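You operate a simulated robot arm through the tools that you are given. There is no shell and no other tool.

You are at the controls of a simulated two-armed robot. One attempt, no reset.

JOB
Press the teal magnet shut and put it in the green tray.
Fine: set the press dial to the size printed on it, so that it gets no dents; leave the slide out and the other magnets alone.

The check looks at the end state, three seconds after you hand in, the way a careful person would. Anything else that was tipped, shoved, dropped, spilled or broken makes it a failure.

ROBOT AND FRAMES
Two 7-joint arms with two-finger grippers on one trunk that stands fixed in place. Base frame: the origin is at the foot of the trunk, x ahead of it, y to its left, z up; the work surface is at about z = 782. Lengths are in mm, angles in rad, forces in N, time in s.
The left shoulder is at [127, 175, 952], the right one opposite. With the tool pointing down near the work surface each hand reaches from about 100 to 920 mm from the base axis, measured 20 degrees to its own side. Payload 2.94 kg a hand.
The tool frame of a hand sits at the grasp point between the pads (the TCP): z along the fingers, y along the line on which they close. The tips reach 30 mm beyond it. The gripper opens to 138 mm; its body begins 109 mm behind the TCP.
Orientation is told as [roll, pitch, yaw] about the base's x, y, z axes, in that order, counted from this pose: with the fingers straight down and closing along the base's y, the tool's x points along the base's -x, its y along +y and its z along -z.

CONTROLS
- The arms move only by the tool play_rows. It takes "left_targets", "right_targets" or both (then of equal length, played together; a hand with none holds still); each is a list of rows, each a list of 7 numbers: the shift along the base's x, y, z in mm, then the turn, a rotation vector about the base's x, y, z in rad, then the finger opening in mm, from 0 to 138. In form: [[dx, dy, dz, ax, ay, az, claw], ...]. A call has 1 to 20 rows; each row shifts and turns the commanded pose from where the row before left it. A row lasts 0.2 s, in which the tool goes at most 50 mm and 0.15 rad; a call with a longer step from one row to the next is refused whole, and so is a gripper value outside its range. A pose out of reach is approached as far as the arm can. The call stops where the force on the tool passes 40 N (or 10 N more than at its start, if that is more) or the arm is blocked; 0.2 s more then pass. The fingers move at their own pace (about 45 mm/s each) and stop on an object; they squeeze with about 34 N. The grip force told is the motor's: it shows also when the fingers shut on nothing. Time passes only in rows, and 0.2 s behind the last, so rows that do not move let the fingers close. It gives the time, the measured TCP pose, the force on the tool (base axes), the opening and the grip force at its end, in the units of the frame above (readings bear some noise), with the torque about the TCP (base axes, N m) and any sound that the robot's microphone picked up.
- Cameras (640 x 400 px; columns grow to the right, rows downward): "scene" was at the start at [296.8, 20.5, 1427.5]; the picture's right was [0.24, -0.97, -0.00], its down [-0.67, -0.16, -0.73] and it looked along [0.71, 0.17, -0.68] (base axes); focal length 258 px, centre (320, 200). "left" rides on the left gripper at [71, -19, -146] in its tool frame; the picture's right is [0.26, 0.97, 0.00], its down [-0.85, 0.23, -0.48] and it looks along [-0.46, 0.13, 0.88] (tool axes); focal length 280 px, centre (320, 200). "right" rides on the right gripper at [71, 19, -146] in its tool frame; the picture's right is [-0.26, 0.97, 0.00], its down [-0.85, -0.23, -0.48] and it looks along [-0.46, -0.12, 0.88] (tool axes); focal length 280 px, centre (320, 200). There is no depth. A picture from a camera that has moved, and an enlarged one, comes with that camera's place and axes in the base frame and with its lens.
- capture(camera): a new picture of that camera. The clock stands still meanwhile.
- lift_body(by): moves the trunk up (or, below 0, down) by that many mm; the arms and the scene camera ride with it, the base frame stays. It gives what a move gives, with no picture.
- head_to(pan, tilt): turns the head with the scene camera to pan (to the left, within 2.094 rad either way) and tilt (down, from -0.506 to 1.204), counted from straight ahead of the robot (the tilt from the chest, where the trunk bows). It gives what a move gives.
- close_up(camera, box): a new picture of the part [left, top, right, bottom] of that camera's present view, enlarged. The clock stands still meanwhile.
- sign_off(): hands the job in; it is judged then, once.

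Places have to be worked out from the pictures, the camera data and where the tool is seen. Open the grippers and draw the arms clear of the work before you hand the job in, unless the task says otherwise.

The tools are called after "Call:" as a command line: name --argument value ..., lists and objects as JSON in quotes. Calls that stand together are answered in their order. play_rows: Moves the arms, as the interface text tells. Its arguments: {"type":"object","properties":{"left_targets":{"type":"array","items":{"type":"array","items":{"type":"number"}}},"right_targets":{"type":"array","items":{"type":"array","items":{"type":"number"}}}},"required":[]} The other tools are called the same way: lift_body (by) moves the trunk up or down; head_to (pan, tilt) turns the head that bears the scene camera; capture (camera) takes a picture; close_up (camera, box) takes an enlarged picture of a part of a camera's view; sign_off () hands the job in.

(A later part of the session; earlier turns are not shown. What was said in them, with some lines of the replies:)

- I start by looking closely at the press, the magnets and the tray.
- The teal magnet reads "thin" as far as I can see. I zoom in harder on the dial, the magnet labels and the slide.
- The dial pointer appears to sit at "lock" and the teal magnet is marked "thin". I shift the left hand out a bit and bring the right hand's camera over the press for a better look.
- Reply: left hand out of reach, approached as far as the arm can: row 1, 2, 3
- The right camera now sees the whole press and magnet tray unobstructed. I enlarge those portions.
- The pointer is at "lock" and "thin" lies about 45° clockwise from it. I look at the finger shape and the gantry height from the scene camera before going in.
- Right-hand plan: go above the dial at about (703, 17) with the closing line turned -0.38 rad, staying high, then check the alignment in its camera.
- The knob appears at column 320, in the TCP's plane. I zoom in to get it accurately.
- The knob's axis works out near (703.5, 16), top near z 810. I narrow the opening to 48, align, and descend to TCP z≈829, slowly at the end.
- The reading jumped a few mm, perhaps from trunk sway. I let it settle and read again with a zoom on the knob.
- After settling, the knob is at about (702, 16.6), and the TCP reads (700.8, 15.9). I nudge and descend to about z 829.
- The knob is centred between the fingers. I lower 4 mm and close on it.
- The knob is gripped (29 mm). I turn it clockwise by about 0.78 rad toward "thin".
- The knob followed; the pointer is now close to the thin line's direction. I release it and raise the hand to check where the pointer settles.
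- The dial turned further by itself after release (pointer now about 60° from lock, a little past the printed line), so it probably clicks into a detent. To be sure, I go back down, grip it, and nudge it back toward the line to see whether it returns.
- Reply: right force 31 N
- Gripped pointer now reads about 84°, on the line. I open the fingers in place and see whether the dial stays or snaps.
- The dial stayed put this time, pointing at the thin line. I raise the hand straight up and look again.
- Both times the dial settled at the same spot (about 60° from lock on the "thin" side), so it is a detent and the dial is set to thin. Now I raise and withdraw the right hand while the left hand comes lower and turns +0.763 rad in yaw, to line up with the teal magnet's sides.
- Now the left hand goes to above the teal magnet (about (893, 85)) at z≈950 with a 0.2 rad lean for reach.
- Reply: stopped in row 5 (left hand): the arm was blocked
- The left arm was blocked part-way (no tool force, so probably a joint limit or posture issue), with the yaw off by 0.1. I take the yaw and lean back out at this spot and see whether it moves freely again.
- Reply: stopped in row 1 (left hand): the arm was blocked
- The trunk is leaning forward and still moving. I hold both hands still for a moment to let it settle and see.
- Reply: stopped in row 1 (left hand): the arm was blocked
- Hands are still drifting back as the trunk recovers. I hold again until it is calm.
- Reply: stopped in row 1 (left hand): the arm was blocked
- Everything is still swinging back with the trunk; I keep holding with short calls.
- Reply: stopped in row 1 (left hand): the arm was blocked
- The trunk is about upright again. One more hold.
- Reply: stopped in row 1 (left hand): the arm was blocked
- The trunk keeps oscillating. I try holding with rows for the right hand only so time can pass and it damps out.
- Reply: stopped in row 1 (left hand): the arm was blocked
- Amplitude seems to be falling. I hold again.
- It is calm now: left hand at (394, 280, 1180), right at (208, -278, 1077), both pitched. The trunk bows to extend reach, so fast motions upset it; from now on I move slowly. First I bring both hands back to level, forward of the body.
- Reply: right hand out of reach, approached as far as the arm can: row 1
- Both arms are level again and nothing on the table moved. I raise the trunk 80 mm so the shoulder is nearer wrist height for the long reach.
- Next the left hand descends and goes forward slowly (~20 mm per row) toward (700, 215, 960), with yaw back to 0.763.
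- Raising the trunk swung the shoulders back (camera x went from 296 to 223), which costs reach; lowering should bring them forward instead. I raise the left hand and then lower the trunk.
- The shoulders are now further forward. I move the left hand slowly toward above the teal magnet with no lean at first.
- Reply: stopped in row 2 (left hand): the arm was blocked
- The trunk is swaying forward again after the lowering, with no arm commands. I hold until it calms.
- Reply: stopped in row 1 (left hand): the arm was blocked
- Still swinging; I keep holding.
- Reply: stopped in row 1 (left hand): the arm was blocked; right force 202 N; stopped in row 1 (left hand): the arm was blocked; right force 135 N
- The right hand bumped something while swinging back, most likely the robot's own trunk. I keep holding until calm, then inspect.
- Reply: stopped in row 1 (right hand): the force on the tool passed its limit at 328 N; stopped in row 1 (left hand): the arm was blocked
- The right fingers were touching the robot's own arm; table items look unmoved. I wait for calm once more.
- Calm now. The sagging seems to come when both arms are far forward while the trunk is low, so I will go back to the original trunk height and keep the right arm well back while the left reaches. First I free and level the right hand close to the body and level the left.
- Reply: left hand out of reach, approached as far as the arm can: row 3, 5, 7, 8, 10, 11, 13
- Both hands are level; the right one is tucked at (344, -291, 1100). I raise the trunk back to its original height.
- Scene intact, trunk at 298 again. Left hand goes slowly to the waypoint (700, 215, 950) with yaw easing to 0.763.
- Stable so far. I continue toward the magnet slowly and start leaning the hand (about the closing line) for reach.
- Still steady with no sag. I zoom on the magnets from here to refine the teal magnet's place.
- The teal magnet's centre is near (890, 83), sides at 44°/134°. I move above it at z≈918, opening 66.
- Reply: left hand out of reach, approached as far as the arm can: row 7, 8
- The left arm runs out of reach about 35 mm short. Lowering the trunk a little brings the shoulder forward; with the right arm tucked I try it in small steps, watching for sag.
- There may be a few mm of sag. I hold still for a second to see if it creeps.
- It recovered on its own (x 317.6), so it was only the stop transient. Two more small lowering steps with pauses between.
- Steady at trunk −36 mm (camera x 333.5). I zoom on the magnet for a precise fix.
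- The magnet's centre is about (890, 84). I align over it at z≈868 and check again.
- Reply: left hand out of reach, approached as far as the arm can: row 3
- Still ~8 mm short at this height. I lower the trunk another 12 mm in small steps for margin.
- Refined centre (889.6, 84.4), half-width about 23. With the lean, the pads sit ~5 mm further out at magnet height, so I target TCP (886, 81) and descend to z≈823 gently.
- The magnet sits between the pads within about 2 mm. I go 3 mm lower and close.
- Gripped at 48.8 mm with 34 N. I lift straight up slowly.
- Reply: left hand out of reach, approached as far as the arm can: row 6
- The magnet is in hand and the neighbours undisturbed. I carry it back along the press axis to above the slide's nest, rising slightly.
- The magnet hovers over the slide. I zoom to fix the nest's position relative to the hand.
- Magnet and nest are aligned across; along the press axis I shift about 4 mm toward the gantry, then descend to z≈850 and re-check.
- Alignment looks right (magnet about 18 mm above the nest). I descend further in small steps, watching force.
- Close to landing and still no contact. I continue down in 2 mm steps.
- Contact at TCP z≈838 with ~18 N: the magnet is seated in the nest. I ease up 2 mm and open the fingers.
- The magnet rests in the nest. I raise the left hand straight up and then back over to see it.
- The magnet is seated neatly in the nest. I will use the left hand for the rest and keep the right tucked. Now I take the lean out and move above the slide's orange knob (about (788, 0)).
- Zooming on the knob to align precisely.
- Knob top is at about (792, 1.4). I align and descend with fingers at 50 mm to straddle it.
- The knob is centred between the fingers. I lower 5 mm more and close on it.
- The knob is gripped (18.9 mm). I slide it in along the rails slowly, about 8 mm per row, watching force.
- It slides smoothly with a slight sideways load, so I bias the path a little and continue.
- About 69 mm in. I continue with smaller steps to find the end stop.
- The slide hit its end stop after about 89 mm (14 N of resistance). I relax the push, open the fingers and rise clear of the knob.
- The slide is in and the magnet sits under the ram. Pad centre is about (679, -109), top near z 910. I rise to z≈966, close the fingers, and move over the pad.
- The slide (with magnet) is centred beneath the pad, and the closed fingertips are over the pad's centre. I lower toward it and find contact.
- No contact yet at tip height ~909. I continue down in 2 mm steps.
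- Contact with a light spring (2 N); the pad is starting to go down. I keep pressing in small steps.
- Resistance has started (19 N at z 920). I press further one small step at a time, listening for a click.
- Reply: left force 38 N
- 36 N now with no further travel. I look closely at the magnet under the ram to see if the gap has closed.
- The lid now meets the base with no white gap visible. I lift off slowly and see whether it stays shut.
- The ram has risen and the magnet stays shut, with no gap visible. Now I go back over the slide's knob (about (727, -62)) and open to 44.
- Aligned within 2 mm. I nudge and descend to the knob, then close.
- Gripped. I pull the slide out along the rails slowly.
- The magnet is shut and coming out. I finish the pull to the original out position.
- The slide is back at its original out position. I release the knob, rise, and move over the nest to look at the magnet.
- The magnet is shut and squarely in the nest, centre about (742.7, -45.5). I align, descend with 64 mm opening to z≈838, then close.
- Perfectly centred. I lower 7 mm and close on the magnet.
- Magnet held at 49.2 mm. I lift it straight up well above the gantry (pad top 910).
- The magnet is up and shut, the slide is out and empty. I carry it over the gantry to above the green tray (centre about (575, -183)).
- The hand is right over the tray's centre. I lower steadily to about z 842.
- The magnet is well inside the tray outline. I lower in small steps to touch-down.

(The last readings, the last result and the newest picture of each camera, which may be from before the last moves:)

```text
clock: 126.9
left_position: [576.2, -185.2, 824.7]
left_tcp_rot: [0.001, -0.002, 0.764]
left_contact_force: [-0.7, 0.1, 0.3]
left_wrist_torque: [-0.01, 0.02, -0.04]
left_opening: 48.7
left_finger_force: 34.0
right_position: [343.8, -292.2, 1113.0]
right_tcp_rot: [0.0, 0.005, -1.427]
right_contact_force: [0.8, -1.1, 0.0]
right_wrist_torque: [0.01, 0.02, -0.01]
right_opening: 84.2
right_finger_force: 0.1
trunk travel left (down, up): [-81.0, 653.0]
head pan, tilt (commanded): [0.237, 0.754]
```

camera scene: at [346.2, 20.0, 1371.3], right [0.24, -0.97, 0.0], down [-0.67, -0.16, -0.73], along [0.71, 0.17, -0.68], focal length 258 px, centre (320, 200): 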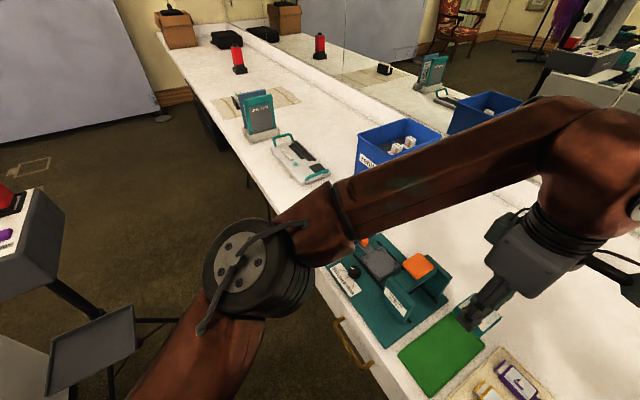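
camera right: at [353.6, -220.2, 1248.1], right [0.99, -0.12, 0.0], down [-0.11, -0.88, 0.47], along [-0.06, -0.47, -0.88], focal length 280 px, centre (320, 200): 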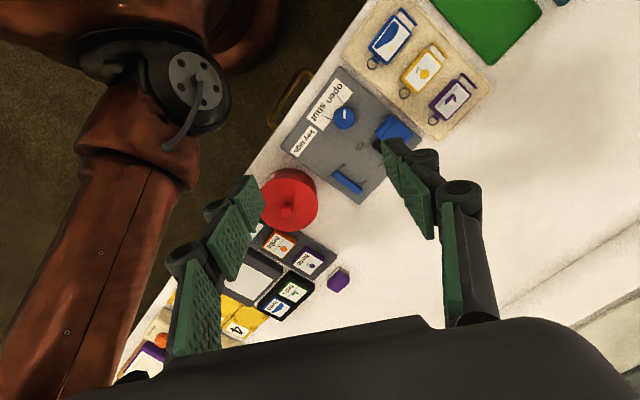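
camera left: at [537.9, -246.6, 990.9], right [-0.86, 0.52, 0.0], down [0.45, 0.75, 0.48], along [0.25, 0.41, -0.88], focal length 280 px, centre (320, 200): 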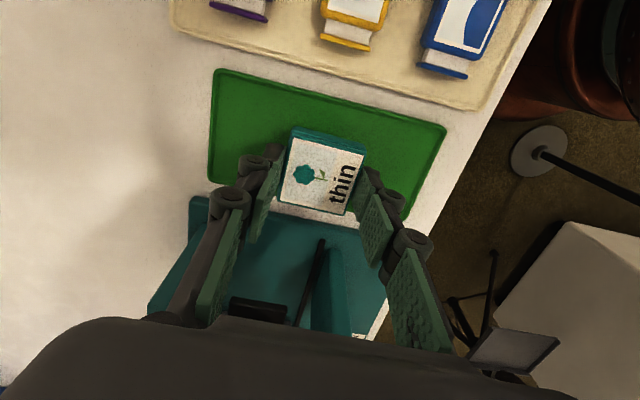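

No contact yet at z≈825; I continue a few mm more.

Call:
play_rows --left_targets '[[0, 0, -2, 0, 0, 0, 38], [0, 0, 0, 0, 0, 0, 38]]'

Call:
play_rows --left_targets '[[0, 0, -1.5, 0, 0, 0, 38], [0, 0, 0, 0, 0, 0, 38]]'

Call:
close_up --camera "scene" --box '[410, 280, 490, 360]'

```text
clock: 127.5
left_position: [574.2, -184.4, 823.0]
left_tcp_rot: [0.003, -0.002, 0.764]
left_contact_force: [0.5, -0.4, -0.3]
left_wrist_torque: [0.02, 0.0, 0.01]
left_opening: 48.7
left_finger_force: 33.9
right_position: [343.1, -291.9, 1112.0]
right_tcp_rot: [0.0, 0.005, -1.427]
right_contact_force: [0.2, 0.0, -0.6]
right_wrist_torque: [-0.03, 0.02, -0.05]
right_opening: 84.0
right_finger_force: 0.1
trunk travel left (down, up): [-81.0, 653.0]
head pan, tilt (commanded): [0.237, 0.754]
```

```text
clock: 128.1
left_position: [574.5, -184.9, 821.0]
left_tcp_rot: [0.002, -0.001, 0.764]
left_contact_force: [-0.1, -0.4, 1.3]
left_wrist_torque: [-0.03, -0.03, 0.0]
left_opening: 48.7
left_finger_force: 34.2
right_position: [344.0, -291.8, 1112.6]
right_tcp_rot: [0.0, 0.005, -1.427]
right_contact_force: [0.8, -0.9, 0.0]
right_wrist_torque: [-0.01, 0.01, 0.01]
right_opening: 84.1
right_finger_force: 0.1
trunk travel left (down, up): [-81.0, 653.0]
head pan, tilt (commanded): [0.237, 0.754]
```

```text
5.00 times, centred on (450, 320) of scene
camera zoom: at [346.1, 20.2, 1371.4], right [0.24, -0.97, 0.0], down [-0.67, -0.16, -0.73], along [0.71, 0.17, -0.68], focal length 1290 px, centre (-330, -400)
```

zoom: 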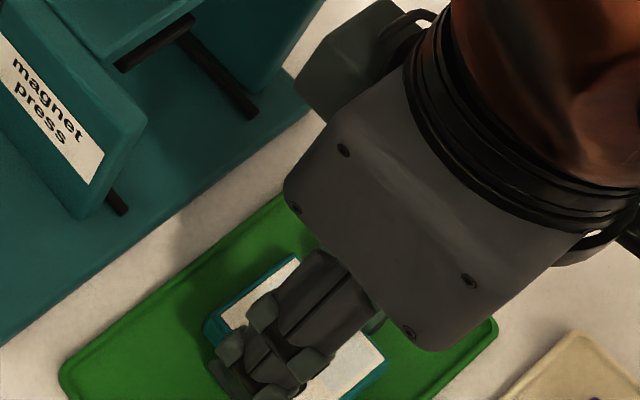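

Barely touching (1.3 N). One more small step to confirm contact.

Call:
play_rows --left_targets '[[0, 0, -1.5, 0, 0, 0, 38], [0, 0, 0, 0, 0, 0, 38]]'

```text
clock: 128.7
left_position: [574.4, -186.7, 822.1]
left_tcp_rot: [-0.002, -0.002, 0.765]
left_contact_force: [4.6, -0.5, 13.6]
left_wrist_torque: [0.05, -0.04, 0.0]
left_opening: 49.0
left_finger_force: 33.8
right_position: [344.0, -292.2, 1113.1]
right_tcp_rot: [0.003, 0.004, -1.427]
right_contact_force: [-0.7, 0.3, -0.2]
right_wrist_torque: [-0.01, -0.03, 0.02]
right_opening: 83.9
right_finger_force: 0.1
trunk travel left (down, up): [-81.0, 653.0]
head pan, tilt (commanded): [0.237, 0.754]
```

The magnet is down on the tray (13.6 N). I ease up 1 mm, open slowly, and rise straight up.

Call:
play_rows --left_targets '[[0, 0, 1.3, 0, 0, 0, 38], [0, 0, 0, 0, 0, 0, 46], [0, 0, 0, 0, 0, 0, 54], [0, 0, 0, 0, 0, 0, 62], [0, 0, 0, 0, 0, 0, 66], [0, 0, 5, 0, 0, 0, 66], [0, 0, 10, 0, 0, 0, 66], [0, 0, 12, 0, 0, 0, 66], [0, 0, 14, 0, 0, 0, 66], [0, 0, 14, 0, 0, 0, 66], [0, 0, 14, 0, 0, 0, 66], [0, 0, 14, 0, 0, 0, 66], [0, 0, 14, 0, 0, 0, 66], [0, 0, 0, 0, 0, 0, 66]]'

Call:
capture --camera "left"

Call:
close_up --camera "scene" --box '[390, 260, 520, 390]'

```text
clock: 131.7
left_position: [574.5, -184.7, 917.3]
left_tcp_rot: [0.003, 0.0, 0.762]
left_contact_force: [0.3, 0.3, -1.4]
left_wrist_torque: [0.02, 0.01, 0.03]
left_opening: 66.2
left_finger_force: 0.0
right_position: [345.7, -291.6, 1112.2]
right_tcp_rot: [0.001, 0.003, -1.427]
right_contact_force: [0.1, -0.9, 0.1]
right_wrist_torque: [0.01, -0.01, 0.03]
right_opening: 84.1
right_finger_force: 0.0
trunk travel left (down, up): [-81.0, 653.0]
head pan, tilt (commanded): [0.237, 0.754]
```

```text
taken
camera left: at [536.2, -249.1, 1063.7], right [-0.86, 0.52, 0.0], down [0.45, 0.75, 0.48], along [0.24, 0.41, -0.88], focal length 280 px, centre (320, 200)
```

left: 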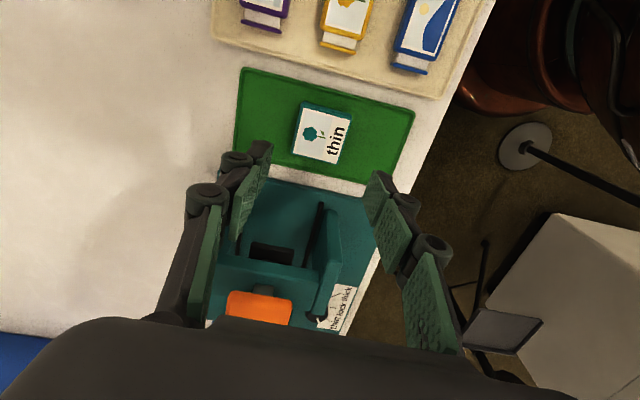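

```text
3.08 times, centred on (455, 325) of scene
camera zoom: at [346.4, 20.0, 1371.2], right [0.24, -0.97, 0.0], down [-0.67, -0.16, -0.73], along [0.71, 0.17, -0.68], focal length 794 px, centre (-95, -185)
```

zoom: 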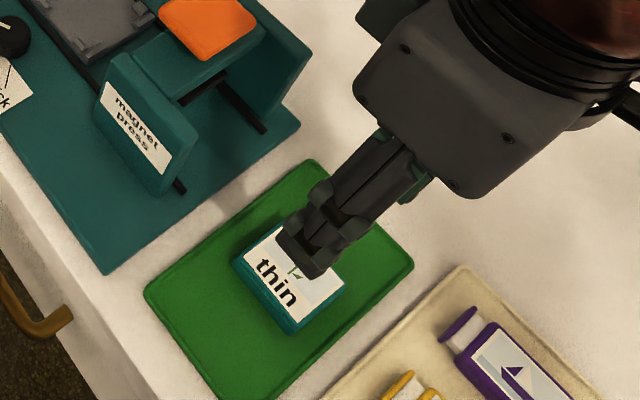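

The magnet lies in the middle of the green tray. I look closely to confirm it is shut and undented.

Call:
close_up --camera "left" --box '[280, 90, 370, 170]'

Call:
close_up --camera "scene" --box '[420, 300, 480, 350]'

```text
5.00 times, centred on (325, 130) of left
camera zoom: at [536.2, -249.1, 1063.7], right [-0.86, 0.52, 0.0], down [0.45, 0.75, 0.48], along [0.24, 0.41, -0.88], focal length 1402 px, centre (295, 550)
```

zoom: 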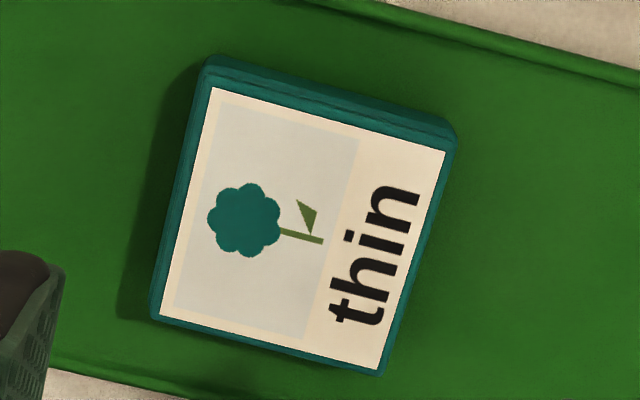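

```text
8.00 times, centred on (450, 325) of scene
camera zoom: at [346.4, 20.0, 1371.2], right [0.24, -0.97, 0.0], down [-0.67, -0.16, -0.73], along [0.71, 0.17, -0.68], focal length 2065 px, centre (-720, -800)
```

zoom: 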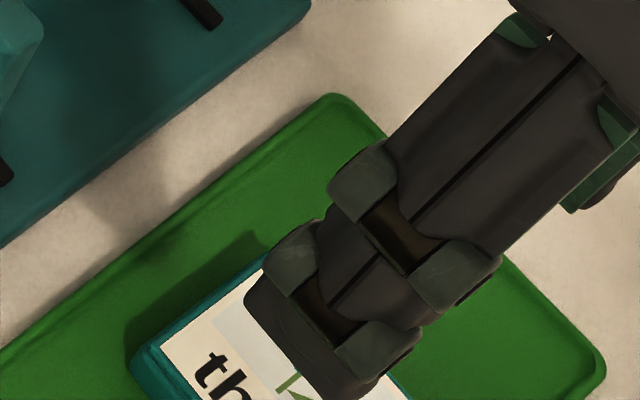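

Shut, clean and undented. Now I raise the left hand and draw it back to its own side, slowly.

Call:
play_rows --left_targets '[[0, 0, 12, 0, 0, 0, 66], [0, 0, 14, 0, 0, 0, 66], [0, 0, 14, 0, 0, 0, 66], [0, 0, 14, 0, 0, 0, 66], [0, 0, 14, 0, 0, 0, 66], [0, 0, 14, 0, 0, 0, 66], [0, 0, 14, 0, 0, 0, 66], [-1, 12, 0, 0, 0, 0, 66], [-1, 16, 0, 0, 0, 0, 66], [-1, 16, 0, 0, 0, 0, 66], [-1, 16, 0, 0, 0, 0, 66], [-1, 16, 0, 0, 0, 0, 66], [-1, 16, 0, 0, 0, 0, 66], [-1, 16, 0, 0, 0, 0, 66], [-1, 16, 0, 0, 0, 0, 66], [-1, 16, 0, 0, 0, 0, 66], [-1, 16, 0, 0, 0, 0, 66], [-1, 12, 0, 0, 0, 0, 66], [0, 0, 0, 0, 0, 0, 66]]'

Call:
play_rows --left_targets '[[-1, 12, 0, 0, 0, 0, 66], [-1, 16, 0, 0, 0, 0, 66], [-1, 16, 0, 0, 0, 0, 66], [-1, 16, 0, 0, 0, 0, 66], [-1, 16, 0, 0, 0, 0, 66], [-1, 16, 0, 0, 0, 0, 66], [-1, 16, 0, 0, 0, 0, 66], [-1, 16, 0, 0, 0, 0, 66], [-1, 16, 0, 0, 0, 0, 66], [-1, 16, 0, 0, 0, 0, 66], [-1, 16, 0, 0, 0, 0, 66], [-1, 16, 0, 0, 0, 0, 66], [-1, 16, 0, 0, 0, 0, 66], [-1, 16, 0, 0, 0, 0, 66], [-1, 12, 0, 0, 0, 0, 66], [0, 0, 0, 0, 0, 0, 66], [0, 0, 0, 0, 0, 0, 66]]'

Call:
capture --camera "scene"

```text
clock: 135.7
left_position: [563.0, -17.4, 1014.0]
left_tcp_rot: [0.003, -0.001, 0.762]
left_contact_force: [0.0, 0.4, 0.4]
left_wrist_torque: [0.04, 0.03, -0.02]
left_opening: 66.2
left_finger_force: 0.2
right_position: [345.0, -291.5, 1112.4]
right_tcp_rot: [0.0, 0.005, -1.427]
right_contact_force: [0.4, -0.2, -0.2]
right_wrist_torque: [-0.01, 0.01, 0.02]
right_opening: 83.9
right_finger_force: 0.1
trunk travel left (down, up): [-81.0, 653.0]
head pan, tilt (commanded): [0.237, 0.754]
```

```text
clock: 139.3
left_position: [548.0, 215.6, 1015.9]
left_tcp_rot: [0.002, -0.001, 0.761]
left_contact_force: [-0.8, 0.0, 0.2]
left_wrist_torque: [-0.04, 0.01, 0.0]
left_opening: 66.0
left_finger_force: 0.1
right_position: [344.8, -292.0, 1112.2]
right_tcp_rot: [-0.001, 0.003, -1.429]
right_contact_force: [0.5, -0.4, 0.2]
right_wrist_torque: [0.01, 0.03, 0.0]
right_opening: 84.0
right_finger_force: 0.0
trunk travel left (down, up): [-81.0, 653.0]
head pan, tilt (commanded): [0.237, 0.754]
```

```text
taken
camera scene: at [345.9, 20.9, 1371.3], right [0.24, -0.97, 0.0], down [-0.67, -0.16, -0.73], along [0.71, 0.17, -0.68], focal length 258 px, centre (320, 200)
```

scene: 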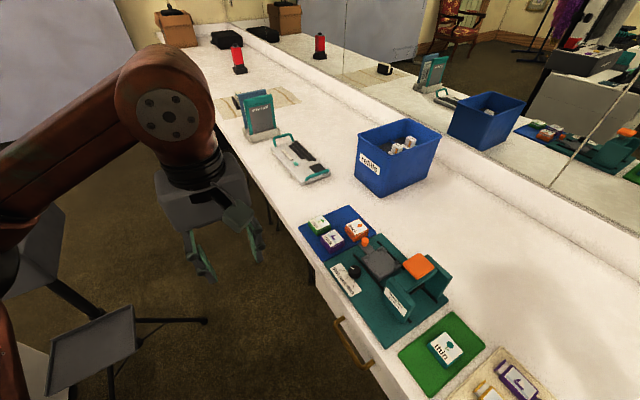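

The work looks right. I zoom on the press, dial and trays for a final check, and pan the head right to verify nothing was disturbed there.

Call:
close_up --camera "scene" --box '[290, 195, 450, 330]'

Call:
close_up --camera "scene" --box '[390, 300, 490, 400]'

Call:
head_to --pan -0.6 --tilt 0.9

Call:
capture --camera "scene"

```text
2.96 times, centred on (370, 262) of scene
camera zoom: at [345.9, 20.9, 1371.3], right [0.24, -0.97, 0.0], down [-0.67, -0.16, -0.73], along [0.71, 0.17, -0.68], focal length 765 px, centre (172, 15)
```

zoom: 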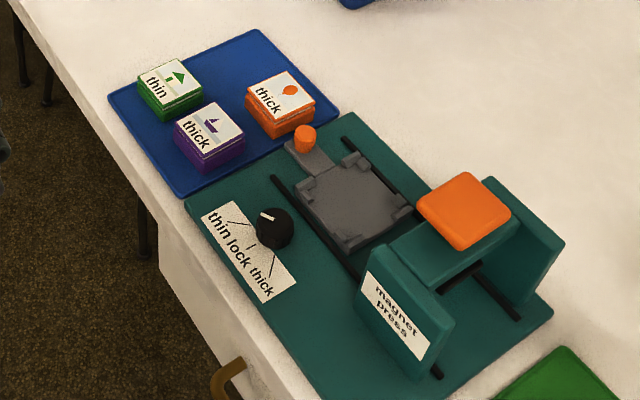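

```text
4.00 times, centred on (440, 350) of scene
camera zoom: at [345.9, 20.9, 1371.3], right [0.24, -0.97, 0.0], down [-0.67, -0.16, -0.73], along [0.71, 0.17, -0.68], focal length 1032 px, centre (-160, -400)
```

zoom: 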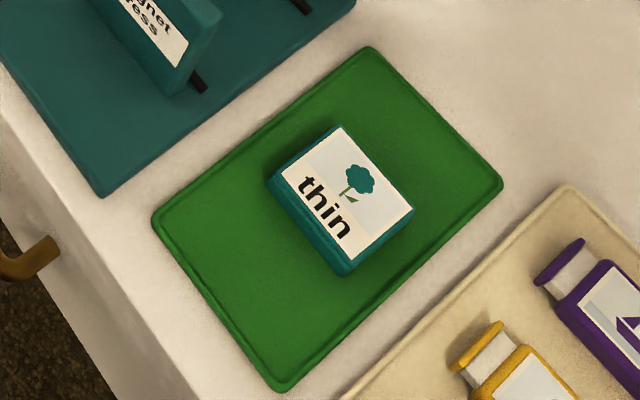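

```text
clock: 140.5
left_position: [548.0, 215.0, 1014.7]
left_tcp_rot: [0.001, -0.001, 0.763]
left_contact_force: [0.5, -0.3, 0.3]
left_wrist_torque: [-0.02, -0.01, -0.02]
left_opening: 65.7
left_finger_force: 0.1
right_position: [343.5, -291.5, 1113.8]
right_tcp_rot: [0.0, 0.003, -1.427]
right_contact_force: [0.4, 0.3, 0.4]
right_wrist_torque: [0.04, 0.03, 0.02]
right_opening: 83.8
right_finger_force: 0.0
trunk travel left (down, up): [-81.0, 653.0]
head pan, tilt (commanded): [-0.6, 0.901]
```

```text
taken
camera scene: at [327.9, -41.2, 1359.7], right [-0.56, -0.83, 0.0], down [-0.65, 0.44, -0.62], along [0.51, -0.35, -0.78], focal length 258 px, centre (320, 200)
```

scene: 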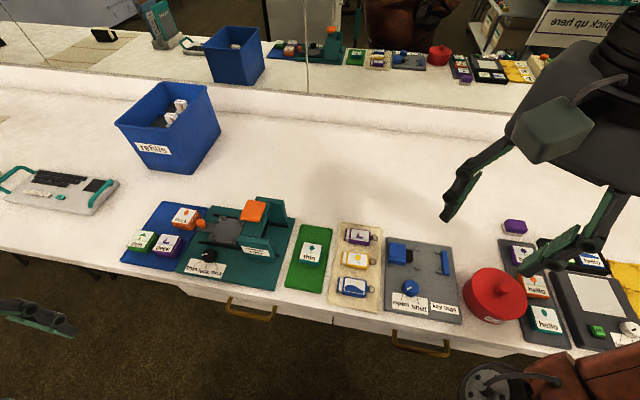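

The press area is right: dial on thin, slide out and empty, other magnets untouched. I zoom on the far right area to check the items near where the right hand swung.

Call:
close_up --camera "scene" --box '[440, 200, 640, 370]'

Call:
capture --camera "right"

```text
2.35 times, centred on (540, 285) of scene
camera zoom: at [327.9, -41.2, 1359.7], right [-0.56, -0.83, 0.0], down [-0.65, 0.44, -0.62], along [0.51, -0.35, -0.78], focal length 607 px, centre (-198, 0)
```

zoom: 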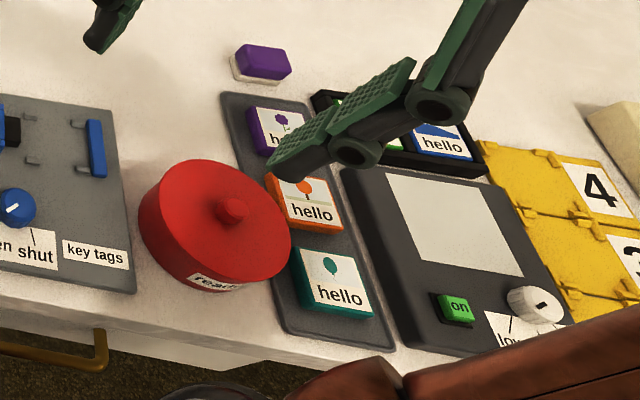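

```text
taken
camera right: at [353.1, -220.2, 1261.2], right [0.99, -0.12, 0.0], down [-0.11, -0.87, 0.47], along [-0.06, -0.47, -0.88], focal length 280 px, centre (320, 200)
```

right: 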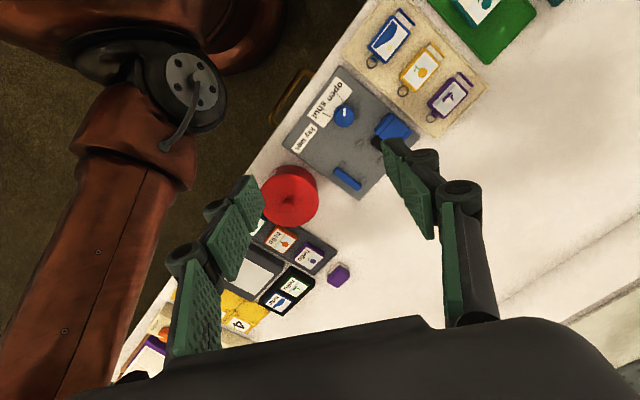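

Everything on the right stands as before (the purple item is an eraser on its base). Dial is on thin, slide is out and empty, the pressed teal magnet is in the green tray, both grippers are open and clear, so I hand in.

Call:
sign_off

```text
The job is handed in.
```

The teal magnet is pressed shut and sits near the middle of the green tray. I saw no gap and no dents in the close-up.

- **Dial:** it is set to "thin", the size printed on the magnet. After each release it came to rest slightly past the printed thin line, so I took that as its stop.
- **Slide:** it is back out at its starting position, and empty.
- **Other magnets:** the green, orange and purple ones are still in the blue tray, where they were.
- **Arms:** both grippers are open and clear of the work.

**Right-hand bump:** partway through, the trunk swayed and both arms swung back. The right hand hit something, most likely the robot's own arm, with up to about 328 N. The items on the table near that swing all stand upright and look undisturbed, but I had no close picture of them from the start to compare with.
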